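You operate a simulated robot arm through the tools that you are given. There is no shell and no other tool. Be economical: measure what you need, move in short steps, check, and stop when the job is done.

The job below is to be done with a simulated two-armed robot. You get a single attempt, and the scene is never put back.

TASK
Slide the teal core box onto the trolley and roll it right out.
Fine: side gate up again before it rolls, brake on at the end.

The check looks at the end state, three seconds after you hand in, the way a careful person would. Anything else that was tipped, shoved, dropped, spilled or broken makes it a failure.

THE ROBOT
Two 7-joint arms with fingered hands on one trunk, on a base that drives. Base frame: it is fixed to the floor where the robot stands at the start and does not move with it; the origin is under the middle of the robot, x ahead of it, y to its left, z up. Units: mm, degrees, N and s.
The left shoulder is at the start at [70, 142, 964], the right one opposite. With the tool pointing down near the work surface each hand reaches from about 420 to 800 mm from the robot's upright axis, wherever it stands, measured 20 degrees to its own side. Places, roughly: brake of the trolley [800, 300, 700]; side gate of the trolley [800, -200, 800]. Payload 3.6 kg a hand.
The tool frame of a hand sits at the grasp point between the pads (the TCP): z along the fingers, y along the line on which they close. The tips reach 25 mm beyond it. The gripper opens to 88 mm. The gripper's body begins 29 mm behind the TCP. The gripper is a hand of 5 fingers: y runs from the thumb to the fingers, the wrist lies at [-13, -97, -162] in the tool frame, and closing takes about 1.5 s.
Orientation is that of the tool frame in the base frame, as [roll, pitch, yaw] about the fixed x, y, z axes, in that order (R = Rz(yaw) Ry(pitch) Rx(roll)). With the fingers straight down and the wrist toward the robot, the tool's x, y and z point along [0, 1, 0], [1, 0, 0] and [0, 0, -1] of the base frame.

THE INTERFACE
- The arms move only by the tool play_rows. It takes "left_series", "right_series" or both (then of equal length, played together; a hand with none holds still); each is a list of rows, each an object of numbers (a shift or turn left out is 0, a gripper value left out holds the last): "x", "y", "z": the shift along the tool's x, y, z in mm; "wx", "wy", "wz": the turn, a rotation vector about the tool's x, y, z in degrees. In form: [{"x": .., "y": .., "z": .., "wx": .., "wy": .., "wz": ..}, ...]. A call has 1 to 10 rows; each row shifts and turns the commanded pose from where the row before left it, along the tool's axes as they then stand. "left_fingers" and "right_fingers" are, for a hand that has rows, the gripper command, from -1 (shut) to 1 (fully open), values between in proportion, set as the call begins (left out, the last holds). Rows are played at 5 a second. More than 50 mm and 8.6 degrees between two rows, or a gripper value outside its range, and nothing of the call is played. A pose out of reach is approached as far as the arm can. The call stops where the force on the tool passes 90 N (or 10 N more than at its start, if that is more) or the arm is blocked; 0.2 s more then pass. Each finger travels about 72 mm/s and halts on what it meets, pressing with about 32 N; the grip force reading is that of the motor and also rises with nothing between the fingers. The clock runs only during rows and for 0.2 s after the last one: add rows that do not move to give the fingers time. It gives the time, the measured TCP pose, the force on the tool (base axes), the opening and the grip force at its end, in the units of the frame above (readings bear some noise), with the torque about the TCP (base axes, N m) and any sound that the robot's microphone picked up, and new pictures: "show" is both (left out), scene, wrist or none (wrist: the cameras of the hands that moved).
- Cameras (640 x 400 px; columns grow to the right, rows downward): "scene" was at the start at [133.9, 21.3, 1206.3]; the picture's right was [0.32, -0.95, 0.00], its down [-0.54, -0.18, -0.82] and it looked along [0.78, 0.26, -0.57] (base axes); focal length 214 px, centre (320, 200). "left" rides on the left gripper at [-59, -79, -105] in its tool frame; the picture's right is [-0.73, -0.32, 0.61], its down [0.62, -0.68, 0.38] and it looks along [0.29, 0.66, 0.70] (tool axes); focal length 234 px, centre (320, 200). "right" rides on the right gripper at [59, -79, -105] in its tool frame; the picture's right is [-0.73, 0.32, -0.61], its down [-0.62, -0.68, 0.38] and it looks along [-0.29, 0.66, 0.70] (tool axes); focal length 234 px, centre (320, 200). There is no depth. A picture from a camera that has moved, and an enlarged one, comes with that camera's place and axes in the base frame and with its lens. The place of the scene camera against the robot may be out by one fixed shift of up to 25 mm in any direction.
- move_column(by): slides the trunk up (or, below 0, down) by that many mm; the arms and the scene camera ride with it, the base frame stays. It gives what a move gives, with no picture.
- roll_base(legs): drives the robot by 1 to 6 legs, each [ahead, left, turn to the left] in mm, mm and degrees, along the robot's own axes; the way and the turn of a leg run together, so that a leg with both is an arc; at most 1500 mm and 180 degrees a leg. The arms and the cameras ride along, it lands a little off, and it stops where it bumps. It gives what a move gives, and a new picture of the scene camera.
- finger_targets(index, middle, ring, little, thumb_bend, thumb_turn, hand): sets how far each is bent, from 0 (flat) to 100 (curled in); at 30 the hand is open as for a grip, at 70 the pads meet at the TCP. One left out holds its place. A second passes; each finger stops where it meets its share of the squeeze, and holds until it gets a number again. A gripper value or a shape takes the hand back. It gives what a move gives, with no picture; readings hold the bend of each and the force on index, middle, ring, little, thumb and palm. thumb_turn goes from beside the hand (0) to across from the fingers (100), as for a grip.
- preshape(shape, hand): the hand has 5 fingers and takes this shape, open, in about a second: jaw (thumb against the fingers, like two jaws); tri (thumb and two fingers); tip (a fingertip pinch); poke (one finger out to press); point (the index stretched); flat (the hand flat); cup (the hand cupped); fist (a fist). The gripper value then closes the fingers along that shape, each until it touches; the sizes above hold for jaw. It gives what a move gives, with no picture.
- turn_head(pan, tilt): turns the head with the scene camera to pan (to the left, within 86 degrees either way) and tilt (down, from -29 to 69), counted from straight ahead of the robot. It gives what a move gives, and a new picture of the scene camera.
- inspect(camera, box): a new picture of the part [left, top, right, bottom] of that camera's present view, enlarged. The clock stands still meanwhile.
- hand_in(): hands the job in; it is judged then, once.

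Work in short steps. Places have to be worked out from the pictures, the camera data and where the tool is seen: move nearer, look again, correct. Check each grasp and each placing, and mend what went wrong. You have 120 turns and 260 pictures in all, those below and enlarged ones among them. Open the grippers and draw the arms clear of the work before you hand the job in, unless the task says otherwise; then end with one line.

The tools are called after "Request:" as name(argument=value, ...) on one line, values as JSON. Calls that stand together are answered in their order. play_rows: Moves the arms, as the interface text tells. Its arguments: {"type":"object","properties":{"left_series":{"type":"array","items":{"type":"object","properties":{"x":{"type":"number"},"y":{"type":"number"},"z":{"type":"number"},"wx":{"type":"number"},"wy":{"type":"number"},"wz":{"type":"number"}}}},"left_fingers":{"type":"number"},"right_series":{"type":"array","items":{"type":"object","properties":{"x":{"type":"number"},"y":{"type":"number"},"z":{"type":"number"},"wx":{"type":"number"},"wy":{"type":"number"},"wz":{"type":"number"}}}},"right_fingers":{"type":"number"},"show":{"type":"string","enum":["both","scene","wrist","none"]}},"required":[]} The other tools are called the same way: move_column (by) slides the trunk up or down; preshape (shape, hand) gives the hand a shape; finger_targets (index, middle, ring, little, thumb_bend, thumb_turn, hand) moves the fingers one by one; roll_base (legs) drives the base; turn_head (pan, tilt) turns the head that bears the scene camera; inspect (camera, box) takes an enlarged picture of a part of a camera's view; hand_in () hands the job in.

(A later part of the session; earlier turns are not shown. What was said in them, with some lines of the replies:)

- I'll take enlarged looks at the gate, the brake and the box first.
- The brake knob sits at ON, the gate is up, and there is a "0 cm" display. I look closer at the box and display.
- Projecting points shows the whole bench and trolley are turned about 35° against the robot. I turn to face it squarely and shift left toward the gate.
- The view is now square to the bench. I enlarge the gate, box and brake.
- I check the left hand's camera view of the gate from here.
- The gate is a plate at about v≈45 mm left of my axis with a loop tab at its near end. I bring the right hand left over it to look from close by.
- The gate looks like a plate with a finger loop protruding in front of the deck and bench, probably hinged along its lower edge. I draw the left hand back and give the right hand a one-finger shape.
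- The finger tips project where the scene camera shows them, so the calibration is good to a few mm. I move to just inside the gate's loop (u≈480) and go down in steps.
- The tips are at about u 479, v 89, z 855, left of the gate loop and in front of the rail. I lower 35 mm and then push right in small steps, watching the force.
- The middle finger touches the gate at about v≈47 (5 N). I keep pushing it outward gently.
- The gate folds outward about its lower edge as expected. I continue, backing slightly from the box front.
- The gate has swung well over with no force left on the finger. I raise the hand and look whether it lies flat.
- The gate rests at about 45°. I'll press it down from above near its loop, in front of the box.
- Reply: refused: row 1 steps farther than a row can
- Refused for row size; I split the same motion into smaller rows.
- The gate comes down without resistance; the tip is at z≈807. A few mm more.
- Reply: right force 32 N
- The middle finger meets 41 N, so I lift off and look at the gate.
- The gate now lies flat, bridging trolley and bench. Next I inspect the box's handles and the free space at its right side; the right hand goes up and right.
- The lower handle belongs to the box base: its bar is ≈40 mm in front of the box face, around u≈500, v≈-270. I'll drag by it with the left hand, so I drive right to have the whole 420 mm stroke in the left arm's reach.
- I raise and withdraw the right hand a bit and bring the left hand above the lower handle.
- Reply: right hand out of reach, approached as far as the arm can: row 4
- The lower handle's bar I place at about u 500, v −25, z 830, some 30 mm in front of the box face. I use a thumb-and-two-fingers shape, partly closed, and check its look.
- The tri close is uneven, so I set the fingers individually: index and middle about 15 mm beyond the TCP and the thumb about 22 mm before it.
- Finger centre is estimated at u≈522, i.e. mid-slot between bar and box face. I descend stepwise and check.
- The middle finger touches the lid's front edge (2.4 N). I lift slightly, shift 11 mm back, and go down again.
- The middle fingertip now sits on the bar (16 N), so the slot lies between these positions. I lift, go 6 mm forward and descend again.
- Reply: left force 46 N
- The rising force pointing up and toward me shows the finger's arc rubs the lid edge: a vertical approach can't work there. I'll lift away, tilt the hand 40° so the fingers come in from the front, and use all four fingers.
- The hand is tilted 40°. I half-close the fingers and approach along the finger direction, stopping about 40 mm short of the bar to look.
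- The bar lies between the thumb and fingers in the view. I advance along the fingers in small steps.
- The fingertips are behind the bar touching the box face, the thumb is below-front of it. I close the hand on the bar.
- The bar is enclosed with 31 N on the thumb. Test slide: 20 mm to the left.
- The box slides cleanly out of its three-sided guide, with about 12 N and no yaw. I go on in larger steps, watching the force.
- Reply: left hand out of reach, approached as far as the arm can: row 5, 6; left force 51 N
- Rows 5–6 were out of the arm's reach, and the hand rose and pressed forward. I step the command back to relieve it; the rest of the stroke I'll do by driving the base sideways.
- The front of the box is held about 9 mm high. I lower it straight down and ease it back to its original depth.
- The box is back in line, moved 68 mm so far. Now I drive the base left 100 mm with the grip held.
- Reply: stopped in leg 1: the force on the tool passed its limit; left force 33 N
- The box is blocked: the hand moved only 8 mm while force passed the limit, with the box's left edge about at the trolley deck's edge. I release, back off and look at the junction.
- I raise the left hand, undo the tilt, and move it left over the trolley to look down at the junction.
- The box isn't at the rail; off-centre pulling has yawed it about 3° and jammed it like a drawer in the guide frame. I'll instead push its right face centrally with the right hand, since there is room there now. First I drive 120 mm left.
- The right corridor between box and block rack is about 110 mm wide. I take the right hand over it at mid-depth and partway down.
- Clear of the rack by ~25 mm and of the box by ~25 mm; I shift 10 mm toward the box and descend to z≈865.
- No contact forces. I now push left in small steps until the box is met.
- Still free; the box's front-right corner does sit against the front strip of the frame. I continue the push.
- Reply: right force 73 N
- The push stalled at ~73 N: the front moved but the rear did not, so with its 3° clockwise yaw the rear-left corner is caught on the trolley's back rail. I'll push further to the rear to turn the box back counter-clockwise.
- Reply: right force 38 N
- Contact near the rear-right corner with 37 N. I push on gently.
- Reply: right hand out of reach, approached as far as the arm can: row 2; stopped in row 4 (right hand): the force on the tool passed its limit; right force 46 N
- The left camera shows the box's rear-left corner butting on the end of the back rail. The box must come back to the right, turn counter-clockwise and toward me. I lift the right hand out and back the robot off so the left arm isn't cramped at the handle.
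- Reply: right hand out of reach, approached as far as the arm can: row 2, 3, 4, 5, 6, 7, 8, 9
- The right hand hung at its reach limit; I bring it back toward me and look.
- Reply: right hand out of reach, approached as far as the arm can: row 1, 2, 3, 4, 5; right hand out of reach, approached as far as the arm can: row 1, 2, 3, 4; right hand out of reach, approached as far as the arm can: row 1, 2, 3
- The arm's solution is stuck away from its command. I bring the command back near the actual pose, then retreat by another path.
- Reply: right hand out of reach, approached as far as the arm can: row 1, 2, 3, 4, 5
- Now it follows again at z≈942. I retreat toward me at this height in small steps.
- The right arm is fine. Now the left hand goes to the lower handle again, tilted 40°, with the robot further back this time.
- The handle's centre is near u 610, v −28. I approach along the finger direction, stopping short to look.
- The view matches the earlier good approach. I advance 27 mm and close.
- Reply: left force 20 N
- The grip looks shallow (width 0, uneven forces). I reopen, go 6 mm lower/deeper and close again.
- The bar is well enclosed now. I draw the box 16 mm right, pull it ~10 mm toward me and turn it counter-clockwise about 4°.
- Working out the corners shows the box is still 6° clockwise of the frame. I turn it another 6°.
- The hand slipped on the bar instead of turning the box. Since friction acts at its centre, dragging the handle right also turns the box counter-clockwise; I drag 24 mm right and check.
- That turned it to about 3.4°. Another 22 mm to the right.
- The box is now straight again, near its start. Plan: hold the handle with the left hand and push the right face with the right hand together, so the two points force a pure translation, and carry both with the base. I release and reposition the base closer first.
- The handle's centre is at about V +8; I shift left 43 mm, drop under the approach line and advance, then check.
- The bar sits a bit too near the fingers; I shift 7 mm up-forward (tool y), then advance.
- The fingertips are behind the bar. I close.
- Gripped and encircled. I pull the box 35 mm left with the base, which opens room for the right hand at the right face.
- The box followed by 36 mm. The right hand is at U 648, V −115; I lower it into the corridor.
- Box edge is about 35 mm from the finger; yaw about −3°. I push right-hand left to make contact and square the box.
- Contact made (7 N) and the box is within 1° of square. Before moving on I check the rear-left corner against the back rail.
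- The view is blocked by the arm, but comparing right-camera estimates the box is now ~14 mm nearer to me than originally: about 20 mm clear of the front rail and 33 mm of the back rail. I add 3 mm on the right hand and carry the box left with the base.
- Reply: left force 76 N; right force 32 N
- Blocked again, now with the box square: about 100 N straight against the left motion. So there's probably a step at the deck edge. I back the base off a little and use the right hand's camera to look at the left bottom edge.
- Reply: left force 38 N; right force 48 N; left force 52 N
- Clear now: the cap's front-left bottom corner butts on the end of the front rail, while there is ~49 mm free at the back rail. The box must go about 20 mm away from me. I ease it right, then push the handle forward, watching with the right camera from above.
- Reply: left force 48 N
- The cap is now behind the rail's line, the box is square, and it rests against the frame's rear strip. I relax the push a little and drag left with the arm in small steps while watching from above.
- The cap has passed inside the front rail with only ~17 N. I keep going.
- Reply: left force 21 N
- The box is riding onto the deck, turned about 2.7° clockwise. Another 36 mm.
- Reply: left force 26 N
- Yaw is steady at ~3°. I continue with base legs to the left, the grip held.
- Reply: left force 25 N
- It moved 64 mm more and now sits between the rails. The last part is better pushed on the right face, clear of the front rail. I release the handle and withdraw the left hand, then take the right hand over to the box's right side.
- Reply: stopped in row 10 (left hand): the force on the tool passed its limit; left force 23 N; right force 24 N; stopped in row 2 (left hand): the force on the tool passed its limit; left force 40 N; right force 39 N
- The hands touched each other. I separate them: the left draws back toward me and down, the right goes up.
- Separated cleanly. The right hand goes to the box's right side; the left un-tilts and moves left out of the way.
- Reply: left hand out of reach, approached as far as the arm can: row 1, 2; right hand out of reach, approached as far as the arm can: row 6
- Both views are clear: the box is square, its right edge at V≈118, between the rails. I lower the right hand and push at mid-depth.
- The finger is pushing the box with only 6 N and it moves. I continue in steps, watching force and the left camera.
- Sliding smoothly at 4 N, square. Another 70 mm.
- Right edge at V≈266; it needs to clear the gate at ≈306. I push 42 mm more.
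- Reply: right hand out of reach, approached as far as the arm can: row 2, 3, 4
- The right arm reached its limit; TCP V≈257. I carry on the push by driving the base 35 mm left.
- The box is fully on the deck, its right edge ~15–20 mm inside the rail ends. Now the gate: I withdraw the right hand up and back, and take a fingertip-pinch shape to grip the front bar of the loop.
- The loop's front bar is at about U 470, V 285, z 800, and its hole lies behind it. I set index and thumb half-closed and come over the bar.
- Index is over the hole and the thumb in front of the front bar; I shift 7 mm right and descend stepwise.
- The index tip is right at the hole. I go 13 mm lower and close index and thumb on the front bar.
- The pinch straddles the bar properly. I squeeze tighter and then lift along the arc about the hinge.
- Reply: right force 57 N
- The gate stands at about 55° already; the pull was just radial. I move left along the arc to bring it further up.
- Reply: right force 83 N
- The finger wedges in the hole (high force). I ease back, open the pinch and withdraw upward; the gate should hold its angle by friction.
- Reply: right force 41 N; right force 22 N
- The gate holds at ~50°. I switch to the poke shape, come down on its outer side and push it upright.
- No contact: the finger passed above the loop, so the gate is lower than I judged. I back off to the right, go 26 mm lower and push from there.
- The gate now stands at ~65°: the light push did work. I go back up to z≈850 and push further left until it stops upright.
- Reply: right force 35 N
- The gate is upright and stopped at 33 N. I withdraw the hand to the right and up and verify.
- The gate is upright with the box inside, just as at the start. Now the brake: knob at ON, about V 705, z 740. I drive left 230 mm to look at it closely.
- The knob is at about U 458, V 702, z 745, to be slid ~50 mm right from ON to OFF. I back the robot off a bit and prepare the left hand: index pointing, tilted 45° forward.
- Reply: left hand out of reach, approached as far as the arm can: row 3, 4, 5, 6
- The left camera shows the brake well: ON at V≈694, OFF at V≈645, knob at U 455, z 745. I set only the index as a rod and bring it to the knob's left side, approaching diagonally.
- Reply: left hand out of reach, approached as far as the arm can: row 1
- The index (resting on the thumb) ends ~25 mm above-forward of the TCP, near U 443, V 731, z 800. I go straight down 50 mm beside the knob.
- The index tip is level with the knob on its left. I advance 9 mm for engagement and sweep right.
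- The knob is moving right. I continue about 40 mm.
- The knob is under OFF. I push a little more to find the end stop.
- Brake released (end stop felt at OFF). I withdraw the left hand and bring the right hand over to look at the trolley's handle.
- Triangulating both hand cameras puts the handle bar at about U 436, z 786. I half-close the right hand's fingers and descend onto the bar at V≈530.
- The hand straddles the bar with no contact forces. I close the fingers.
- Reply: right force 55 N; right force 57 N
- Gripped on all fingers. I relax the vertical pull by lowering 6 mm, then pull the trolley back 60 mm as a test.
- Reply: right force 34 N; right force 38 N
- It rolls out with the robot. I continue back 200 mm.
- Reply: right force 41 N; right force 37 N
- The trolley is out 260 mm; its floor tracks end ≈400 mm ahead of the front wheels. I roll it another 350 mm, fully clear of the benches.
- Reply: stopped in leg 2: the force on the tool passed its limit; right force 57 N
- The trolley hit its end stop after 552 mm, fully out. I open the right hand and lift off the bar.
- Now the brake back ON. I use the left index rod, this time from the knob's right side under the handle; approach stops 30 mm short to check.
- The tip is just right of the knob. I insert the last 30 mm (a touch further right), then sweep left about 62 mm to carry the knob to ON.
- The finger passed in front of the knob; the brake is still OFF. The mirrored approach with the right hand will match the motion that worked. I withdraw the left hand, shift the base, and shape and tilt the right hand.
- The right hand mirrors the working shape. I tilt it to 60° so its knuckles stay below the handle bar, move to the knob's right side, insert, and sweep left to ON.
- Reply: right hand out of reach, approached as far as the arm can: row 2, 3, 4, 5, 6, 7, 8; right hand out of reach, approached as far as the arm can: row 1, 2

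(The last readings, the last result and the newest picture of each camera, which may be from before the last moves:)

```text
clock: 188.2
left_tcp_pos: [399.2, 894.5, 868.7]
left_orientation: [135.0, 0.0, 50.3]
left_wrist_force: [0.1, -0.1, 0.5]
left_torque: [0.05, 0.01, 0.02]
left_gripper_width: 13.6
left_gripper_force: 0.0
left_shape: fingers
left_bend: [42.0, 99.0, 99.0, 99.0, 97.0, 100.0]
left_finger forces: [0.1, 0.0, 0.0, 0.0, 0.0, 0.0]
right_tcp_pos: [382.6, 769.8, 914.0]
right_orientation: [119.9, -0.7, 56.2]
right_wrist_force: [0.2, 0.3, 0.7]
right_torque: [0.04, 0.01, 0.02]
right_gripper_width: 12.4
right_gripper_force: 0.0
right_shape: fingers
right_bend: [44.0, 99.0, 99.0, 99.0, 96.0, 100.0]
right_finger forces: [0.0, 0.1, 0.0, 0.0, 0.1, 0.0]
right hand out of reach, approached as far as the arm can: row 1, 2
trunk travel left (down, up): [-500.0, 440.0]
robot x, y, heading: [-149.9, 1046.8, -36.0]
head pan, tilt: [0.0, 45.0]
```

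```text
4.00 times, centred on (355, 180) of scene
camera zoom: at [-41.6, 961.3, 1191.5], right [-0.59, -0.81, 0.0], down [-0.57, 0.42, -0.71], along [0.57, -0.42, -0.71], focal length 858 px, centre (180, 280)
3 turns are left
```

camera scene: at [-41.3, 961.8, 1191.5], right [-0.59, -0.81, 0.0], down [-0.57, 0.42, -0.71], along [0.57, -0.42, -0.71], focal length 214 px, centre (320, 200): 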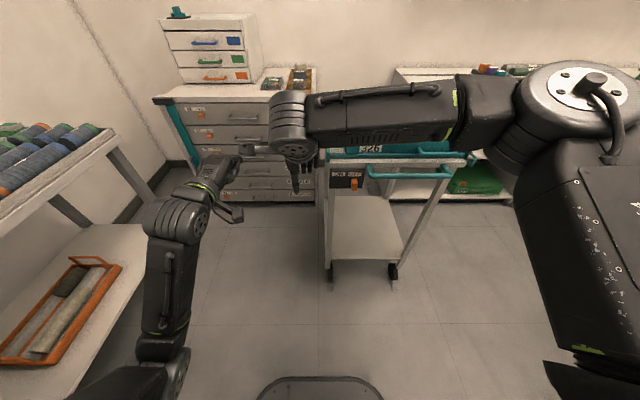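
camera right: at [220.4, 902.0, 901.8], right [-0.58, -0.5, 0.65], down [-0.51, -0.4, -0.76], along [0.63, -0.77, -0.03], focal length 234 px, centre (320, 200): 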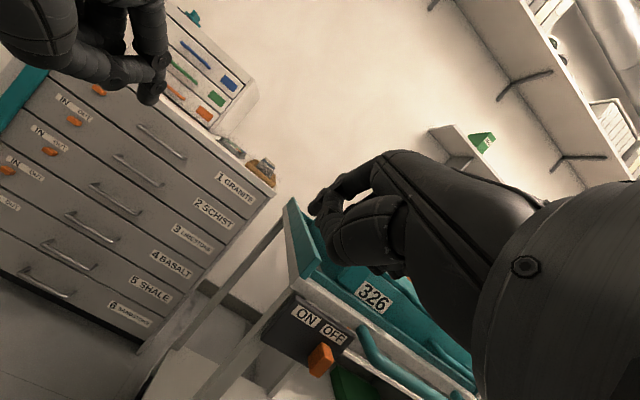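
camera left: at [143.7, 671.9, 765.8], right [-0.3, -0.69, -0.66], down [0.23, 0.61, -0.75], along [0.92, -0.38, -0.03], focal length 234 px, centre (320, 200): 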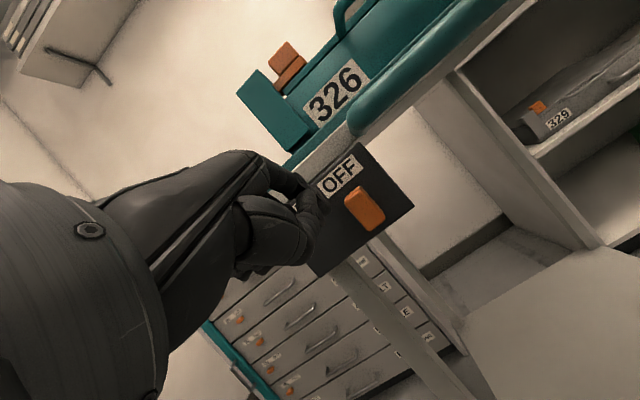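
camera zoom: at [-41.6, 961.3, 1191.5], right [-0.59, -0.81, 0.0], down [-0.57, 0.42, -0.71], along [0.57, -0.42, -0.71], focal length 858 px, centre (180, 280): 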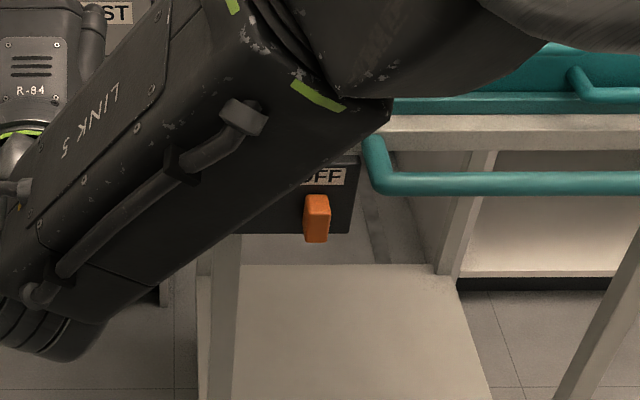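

The tilted arm was cramped that close. I back the base off 100 mm and move to the pre-insert point, reading the exact pose there.

Request:
roll_base(legs=[[-100, 0, 0]])

Request:
play_rows(right_series=[{"x": -34.8, "y": -16.6, "z": 12.5}, {"x": -34.8, "y": -16.6, "z": 12.5}, {"x": -34.8, "y": -16.6, "z": 12.5}, {"x": -34.8, "y": -16.6, "z": 12.5}, {"x": -34.8, "y": -16.6, "z": 12.5}, {"x": -34.8, "y": -16.6, "z": 12.5}, {"x": -34.8, "y": -16.6, "z": 12.5}, {}], show="wrist")

Request:
inspect(camera="scene", box=[290, 90, 420, 190])

```text
clock: 189.3
left_tcp_pos: [318.3, 953.2, 868.3]
left_orientation: [134.8, 0.0, 50.3]
left_wrist_force: [-0.6, -0.7, -0.9]
left_torque: [0.01, 0.0, -0.02]
left_gripper_width: 13.1
left_gripper_force: 0.1
left_shape: fingers
left_bend: [42.0, 99.0, 99.0, 99.0, 97.0, 100.0]
left_finger forces: [0.1, 0.0, 0.0, 0.0, 0.1, 0.0]
right_tcp_pos: [300.9, 829.3, 915.3]
right_orientation: [119.8, -0.7, 56.2]
right_wrist_force: [-0.1, 0.0, 0.0]
right_torque: [0.01, 0.04, 0.01]
right_gripper_width: 12.3
right_gripper_force: 0.0
right_shape: fingers
right_bend: [44.0, 99.0, 99.0, 99.0, 96.0, 100.0]
right_finger forces: [0.0, 0.1, 0.0, 0.0, 0.0, 0.0]
trunk travel left (down, up): [-500.0, 440.0]
robot x, y, heading: [-230.1, 1098.8, -36.1]
head pan, tilt: [0.0, 45.0]
camera scene: at [-122.8, 1020.4, 1191.6], right [-0.59, -0.81, 0.0], down [-0.57, 0.42, -0.71], along [0.57, -0.42, -0.71], focal length 214 px, centre (320, 200)
```

scene: 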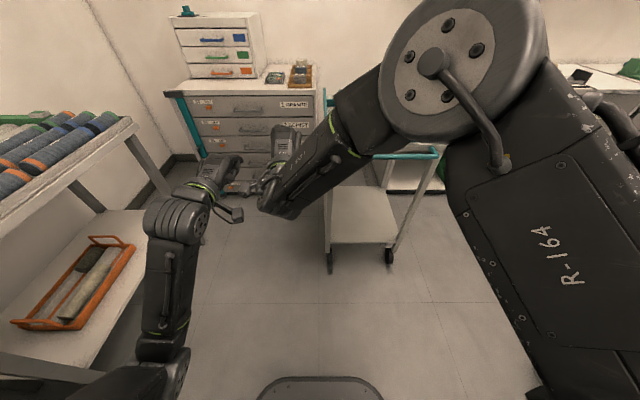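

```text
clock: 191.1
left_tcp_pos: [319.9, 952.3, 867.8]
left_orientation: [134.9, 0.0, 50.2]
left_wrist_force: [-0.1, -0.7, -0.6]
left_torque: [-0.03, 0.03, 0.03]
left_gripper_width: 13.0
left_gripper_force: 0.1
left_shape: fingers
left_bend: [42.0, 99.0, 99.0, 99.0, 97.0, 100.0]
left_finger forces: [0.1, 0.1, 0.0, 0.0, 0.0, 0.1]
right_tcp_pos: [210.6, 605.3, 785.5]
right_orientation: [119.9, -0.6, 56.3]
right_wrist_force: [-0.3, 0.2, -0.7]
right_torque: [0.02, 0.03, -0.02]
right_gripper_width: 12.6
right_gripper_force: 0.0
right_shape: fingers
right_bend: [44.0, 99.0, 99.0, 99.0, 96.0, 100.0]
right_finger forces: [0.0, 0.0, 0.0, 0.0, 0.1, 0.0]
right hand out of reach, approached as far as the arm can: row 2, 3
trunk travel left (down, up): [-500.0, 440.0]
robot x, y, heading: [-230.5, 1100.8, -36.2]
head pan, tilt: [0.0, 45.0]
camera right: at [133.9, 725.6, 769.5], right [-0.71, -0.4, 0.57], down [-0.35, -0.51, -0.79], along [0.61, -0.76, 0.22], focal length 234 px, centre (320, 200)
```

right: 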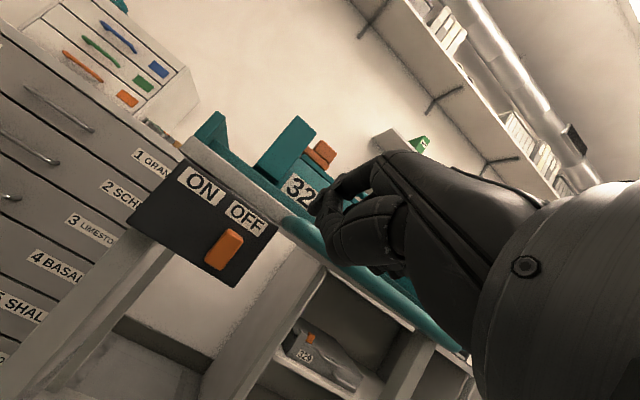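

```text
4.00 times, centred on (355, 140) of scene
camera zoom: at [-121.8, 1019.7, 1191.5], right [-0.59, -0.81, 0.0], down [-0.57, 0.42, -0.71], along [0.57, -0.42, -0.71], focal length 858 px, centre (180, 440)
2 turns are left
```

zoom: 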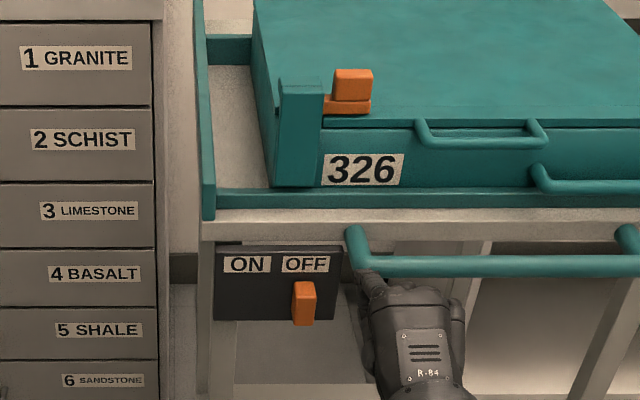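

The index is now just right of and above the knob, in front of the bar. I go straight down, forward under the bar, sweep left to carry the knob to ON, then back out and look.

Request:
play_rows(right_series=[{"x": -4, "y": -17.6, "z": 10.2}, {"y": -17.6, "z": 10.2}, {"y": -17.6, "z": 10.1}, {"y": 8.2, "z": 14.1}, {"y": 8.2, "z": 14.1}, {"y": 8.2, "z": 14.1}, {"x": 9}, {"x": 9}, {"x": 9}, {"x": 9}], show="none")

Request:
play_rows(right_series=[{"x": 9}, {"x": 9}, {"x": 9}, {"x": 9}, {"x": 8}, {}], show="none")

Request:
play_rows(right_series=[{"x": -4}, {"y": -12, "z": -21}, {"y": -12, "z": -21}, {"y": -12, "z": -21}], show="none")

Request:
inspect(camera="scene", box=[290, 90, 420, 190])

```text
clock: 193.3
left_tcp_pos: [320.3, 952.1, 869.3]
left_orientation: [134.9, 0.0, 50.3]
left_wrist_force: [0.2, 0.0, -0.7]
left_torque: [-0.02, -0.01, -0.01]
left_gripper_width: 13.1
left_gripper_force: 0.1
left_shape: fingers
left_bend: [42.0, 99.0, 99.0, 99.0, 97.0, 100.0]
left_finger forces: [0.0, 0.0, 0.0, 0.1, 0.0, 0.0]
right_tcp_pos: [268.3, 604.9, 725.0]
right_orientation: [119.9, -0.7, 56.2]
right_wrist_force: [-0.7, -1.0, -0.5]
right_torque: [0.04, 0.02, -0.02]
right_gripper_width: 12.3
right_gripper_force: 0.2
right_shape: fingers
right_bend: [44.0, 99.0, 99.0, 99.0, 96.0, 100.0]
right_finger forces: [0.7, 0.0, 0.0, 0.0, 0.0, 0.1]
trunk travel left (down, up): [-500.0, 440.0]
robot x, y, heading: [-228.5, 1103.6, -36.0]
head pan, tilt: [0.0, 45.0]
```

```text
clock: 194.7
left_tcp_pos: [318.2, 950.1, 869.9]
left_orientation: [134.8, -0.1, 50.2]
left_wrist_force: [-0.1, 0.6, 0.4]
left_torque: [0.01, -0.02, -0.01]
left_gripper_width: 13.1
left_gripper_force: 0.1
left_shape: fingers
left_bend: [42.0, 99.0, 99.0, 99.0, 97.0, 100.0]
left_finger forces: [0.0, 0.1, 0.0, 0.0, 0.0, 0.0]
right_tcp_pos: [292.8, 638.2, 726.4]
right_orientation: [119.7, -0.8, 56.1]
right_wrist_force: [-11.7, -13.9, 0.5]
right_torque: [0.25, -0.19, -0.66]
right_gripper_width: 12.2
right_gripper_force: 9.5
right_shape: fingers
right_bend: [45.0, 99.0, 99.0, 99.0, 96.0, 100.0]
right_finger forces: [18.3, 0.0, 0.0, 0.1, 0.1, 0.0]
trunk travel left (down, up): [-500.0, 440.0]
robot x, y, heading: [-231.4, 1103.8, -36.0]
head pan, tilt: [0.0, 45.0]
```

```text
clock: 195.7
left_tcp_pos: [318.7, 953.1, 869.7]
left_orientation: [134.8, 0.0, 50.3]
left_wrist_force: [-0.3, -0.3, -0.8]
left_torque: [0.03, -0.01, 0.03]
left_gripper_width: 13.2
left_gripper_force: 0.1
left_shape: fingers
left_bend: [42.0, 99.0, 99.0, 99.0, 97.0, 100.0]
left_finger forces: [0.1, 0.1, 0.0, 0.0, 0.0, 0.1]
right_tcp_pos: [231.7, 680.3, 726.5]
right_orientation: [119.9, -0.7, 56.4]
right_wrist_force: [-0.6, 0.3, -0.1]
right_torque: [-0.02, -0.03, 0.0]
right_gripper_width: 11.0
right_gripper_force: 0.1
right_shape: fingers
right_bend: [45.0, 99.0, 99.0, 99.0, 95.0, 100.0]
right_finger forces: [0.1, 0.0, 0.0, 0.0, 0.1, 0.1]
trunk travel left (down, up): [-500.0, 440.0]
robot x, y, heading: [-229.1, 1104.2, -36.3]
head pan, tilt: [0.0, 45.0]
```

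```text
4.00 times, centred on (355, 140) of scene
camera zoom: at [-122.3, 1020.2, 1191.6], right [-0.59, -0.81, 0.0], down [-0.57, 0.42, -0.71], along [0.57, -0.42, -0.71], focal length 858 px, centre (180, 440)
1 turns are left
```

zoom: 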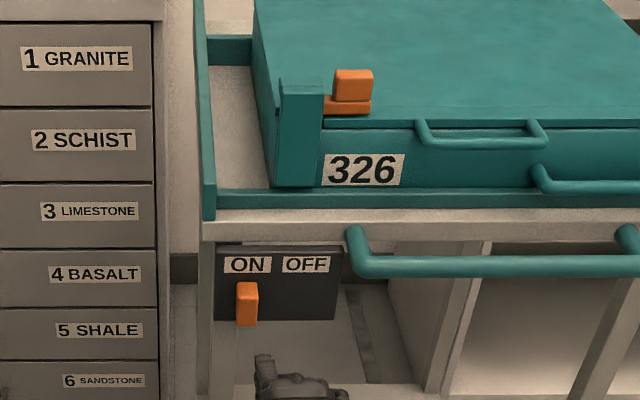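

The knob is at ON, against its stop. I back off, open both hands and hand in.

Request:
roll_base(legs=[[-150, 0, 0]])

Request:
preshape(shape="jaw", hand="right")

Request:
preshape(shape="jaw", hand="left")

Request:
hand_in()

```text
clock: 197.1
left_tcp_pos: [196.1, 1042.4, 869.1]
left_orientation: [134.7, 0.0, 50.3]
left_wrist_force: [-1.6, 0.6, 0.4]
left_torque: [-0.02, -0.03, -0.01]
left_gripper_width: 13.0
left_gripper_force: 0.0
left_shape: fingers
left_bend: [42.0, 99.0, 99.0, 99.0, 97.0, 100.0]
left_finger forces: [0.1, 0.0, 0.0, 0.0, 0.0, 0.1]
right_tcp_pos: [109.7, 767.8, 726.9]
right_orientation: [119.8, -0.7, 56.3]
right_wrist_force: [-0.4, 0.8, -0.2]
right_torque: [0.0, 0.01, 0.02]
right_gripper_width: 11.4
right_gripper_force: 0.1
right_shape: fingers
right_bend: [45.0, 99.0, 99.0, 99.0, 95.0, 100.0]
right_finger forces: [0.0, 0.1, 0.0, 0.0, 0.0, 0.0]
trunk travel left (down, up): [-500.0, 440.0]
robot x, y, heading: [-355.3, 1192.9, -36.1]
head pan, tilt: [0.0, 45.0]
camera scene: at [-244.8, 1109.2, 1191.6], right [-0.59, -0.81, 0.0], down [-0.57, 0.42, -0.71], along [0.57, -0.42, -0.71], focal length 214 px, centre (320, 200)
```

scene: 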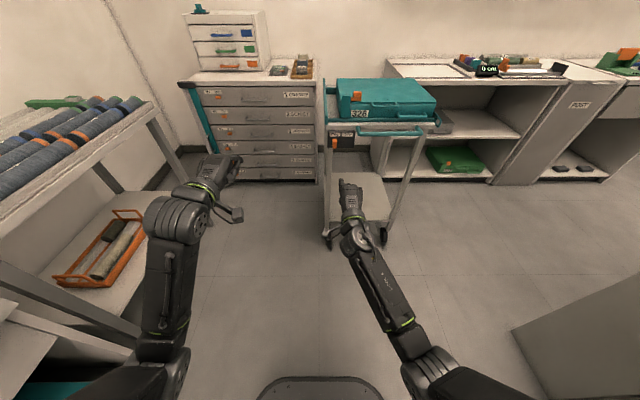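

```text
clock: 198.0
left_tcp_pos: [197.8, 1041.2, 868.7]
left_orientation: [134.9, 0.0, 50.3]
left_wrist_force: [0.2, -0.8, 1.6]
left_torque: [0.02, 0.0, 0.02]
left_gripper_width: 12.9
left_gripper_force: 0.0
left_shape: fingers
left_bend: [42.0, 99.0, 99.0, 99.0, 97.0, 100.0]
left_finger forces: [0.0, 0.0, 0.0, 0.0, 0.1, 0.0]
right_tcp_pos: [109.8, 767.9, 727.3]
right_orientation: [119.7, -0.7, 56.3]
right_wrist_force: [0.0, 0.1, -0.1]
right_torque: [0.03, 0.01, 0.01]
right_gripper_width: 87.6
right_gripper_force: 0.1
right_shape: jaw
right_bend: [30.0, 30.0, 30.0, 30.0, 30.0, 98.0]
right_finger forces: [0.0, 0.0, 0.1, 0.0, 0.1, 0.0]
trunk travel left (down, up): [-500.0, 440.0]
robot x, y, heading: [-351.8, 1194.6, -36.3]
head pan, tilt: [0.0, 45.0]
```

```text
clock: 198.9
left_tcp_pos: [197.8, 1041.2, 868.8]
left_orientation: [134.9, 0.1, 50.3]
left_wrist_force: [-0.9, -0.7, -0.5]
left_torque: [0.0, -0.01, 0.01]
left_gripper_width: 87.5
left_gripper_force: 0.2
left_shape: jaw
left_bend: [30.0, 30.0, 30.0, 30.0, 30.0, 98.0]
left_finger forces: [0.0, 0.0, 0.0, 0.0, 0.0, 0.0]
right_tcp_pos: [109.7, 767.7, 726.8]
right_orientation: [119.8, -0.7, 56.2]
right_wrist_force: [0.0, 0.8, -0.1]
right_torque: [0.02, 0.0, 0.0]
right_gripper_width: 87.5
right_gripper_force: 0.1
right_shape: jaw
right_bend: [30.0, 30.0, 30.0, 30.0, 30.0, 98.0]
right_finger forces: [0.0, 0.0, 0.0, 0.1, 0.0, 0.1]
trunk travel left (down, up): [-500.0, 440.0]
robot x, y, heading: [-348.3, 1193.2, -36.0]
head pan, tilt: [0.0, 45.0]
```

```text
The job is handed in.
```

The teal core box is on the trolley, the side gate was put back up before it rolled, the trolley is rolled out about 550 mm to its end stop, and the brake is on; I saw nothing else disturbed.
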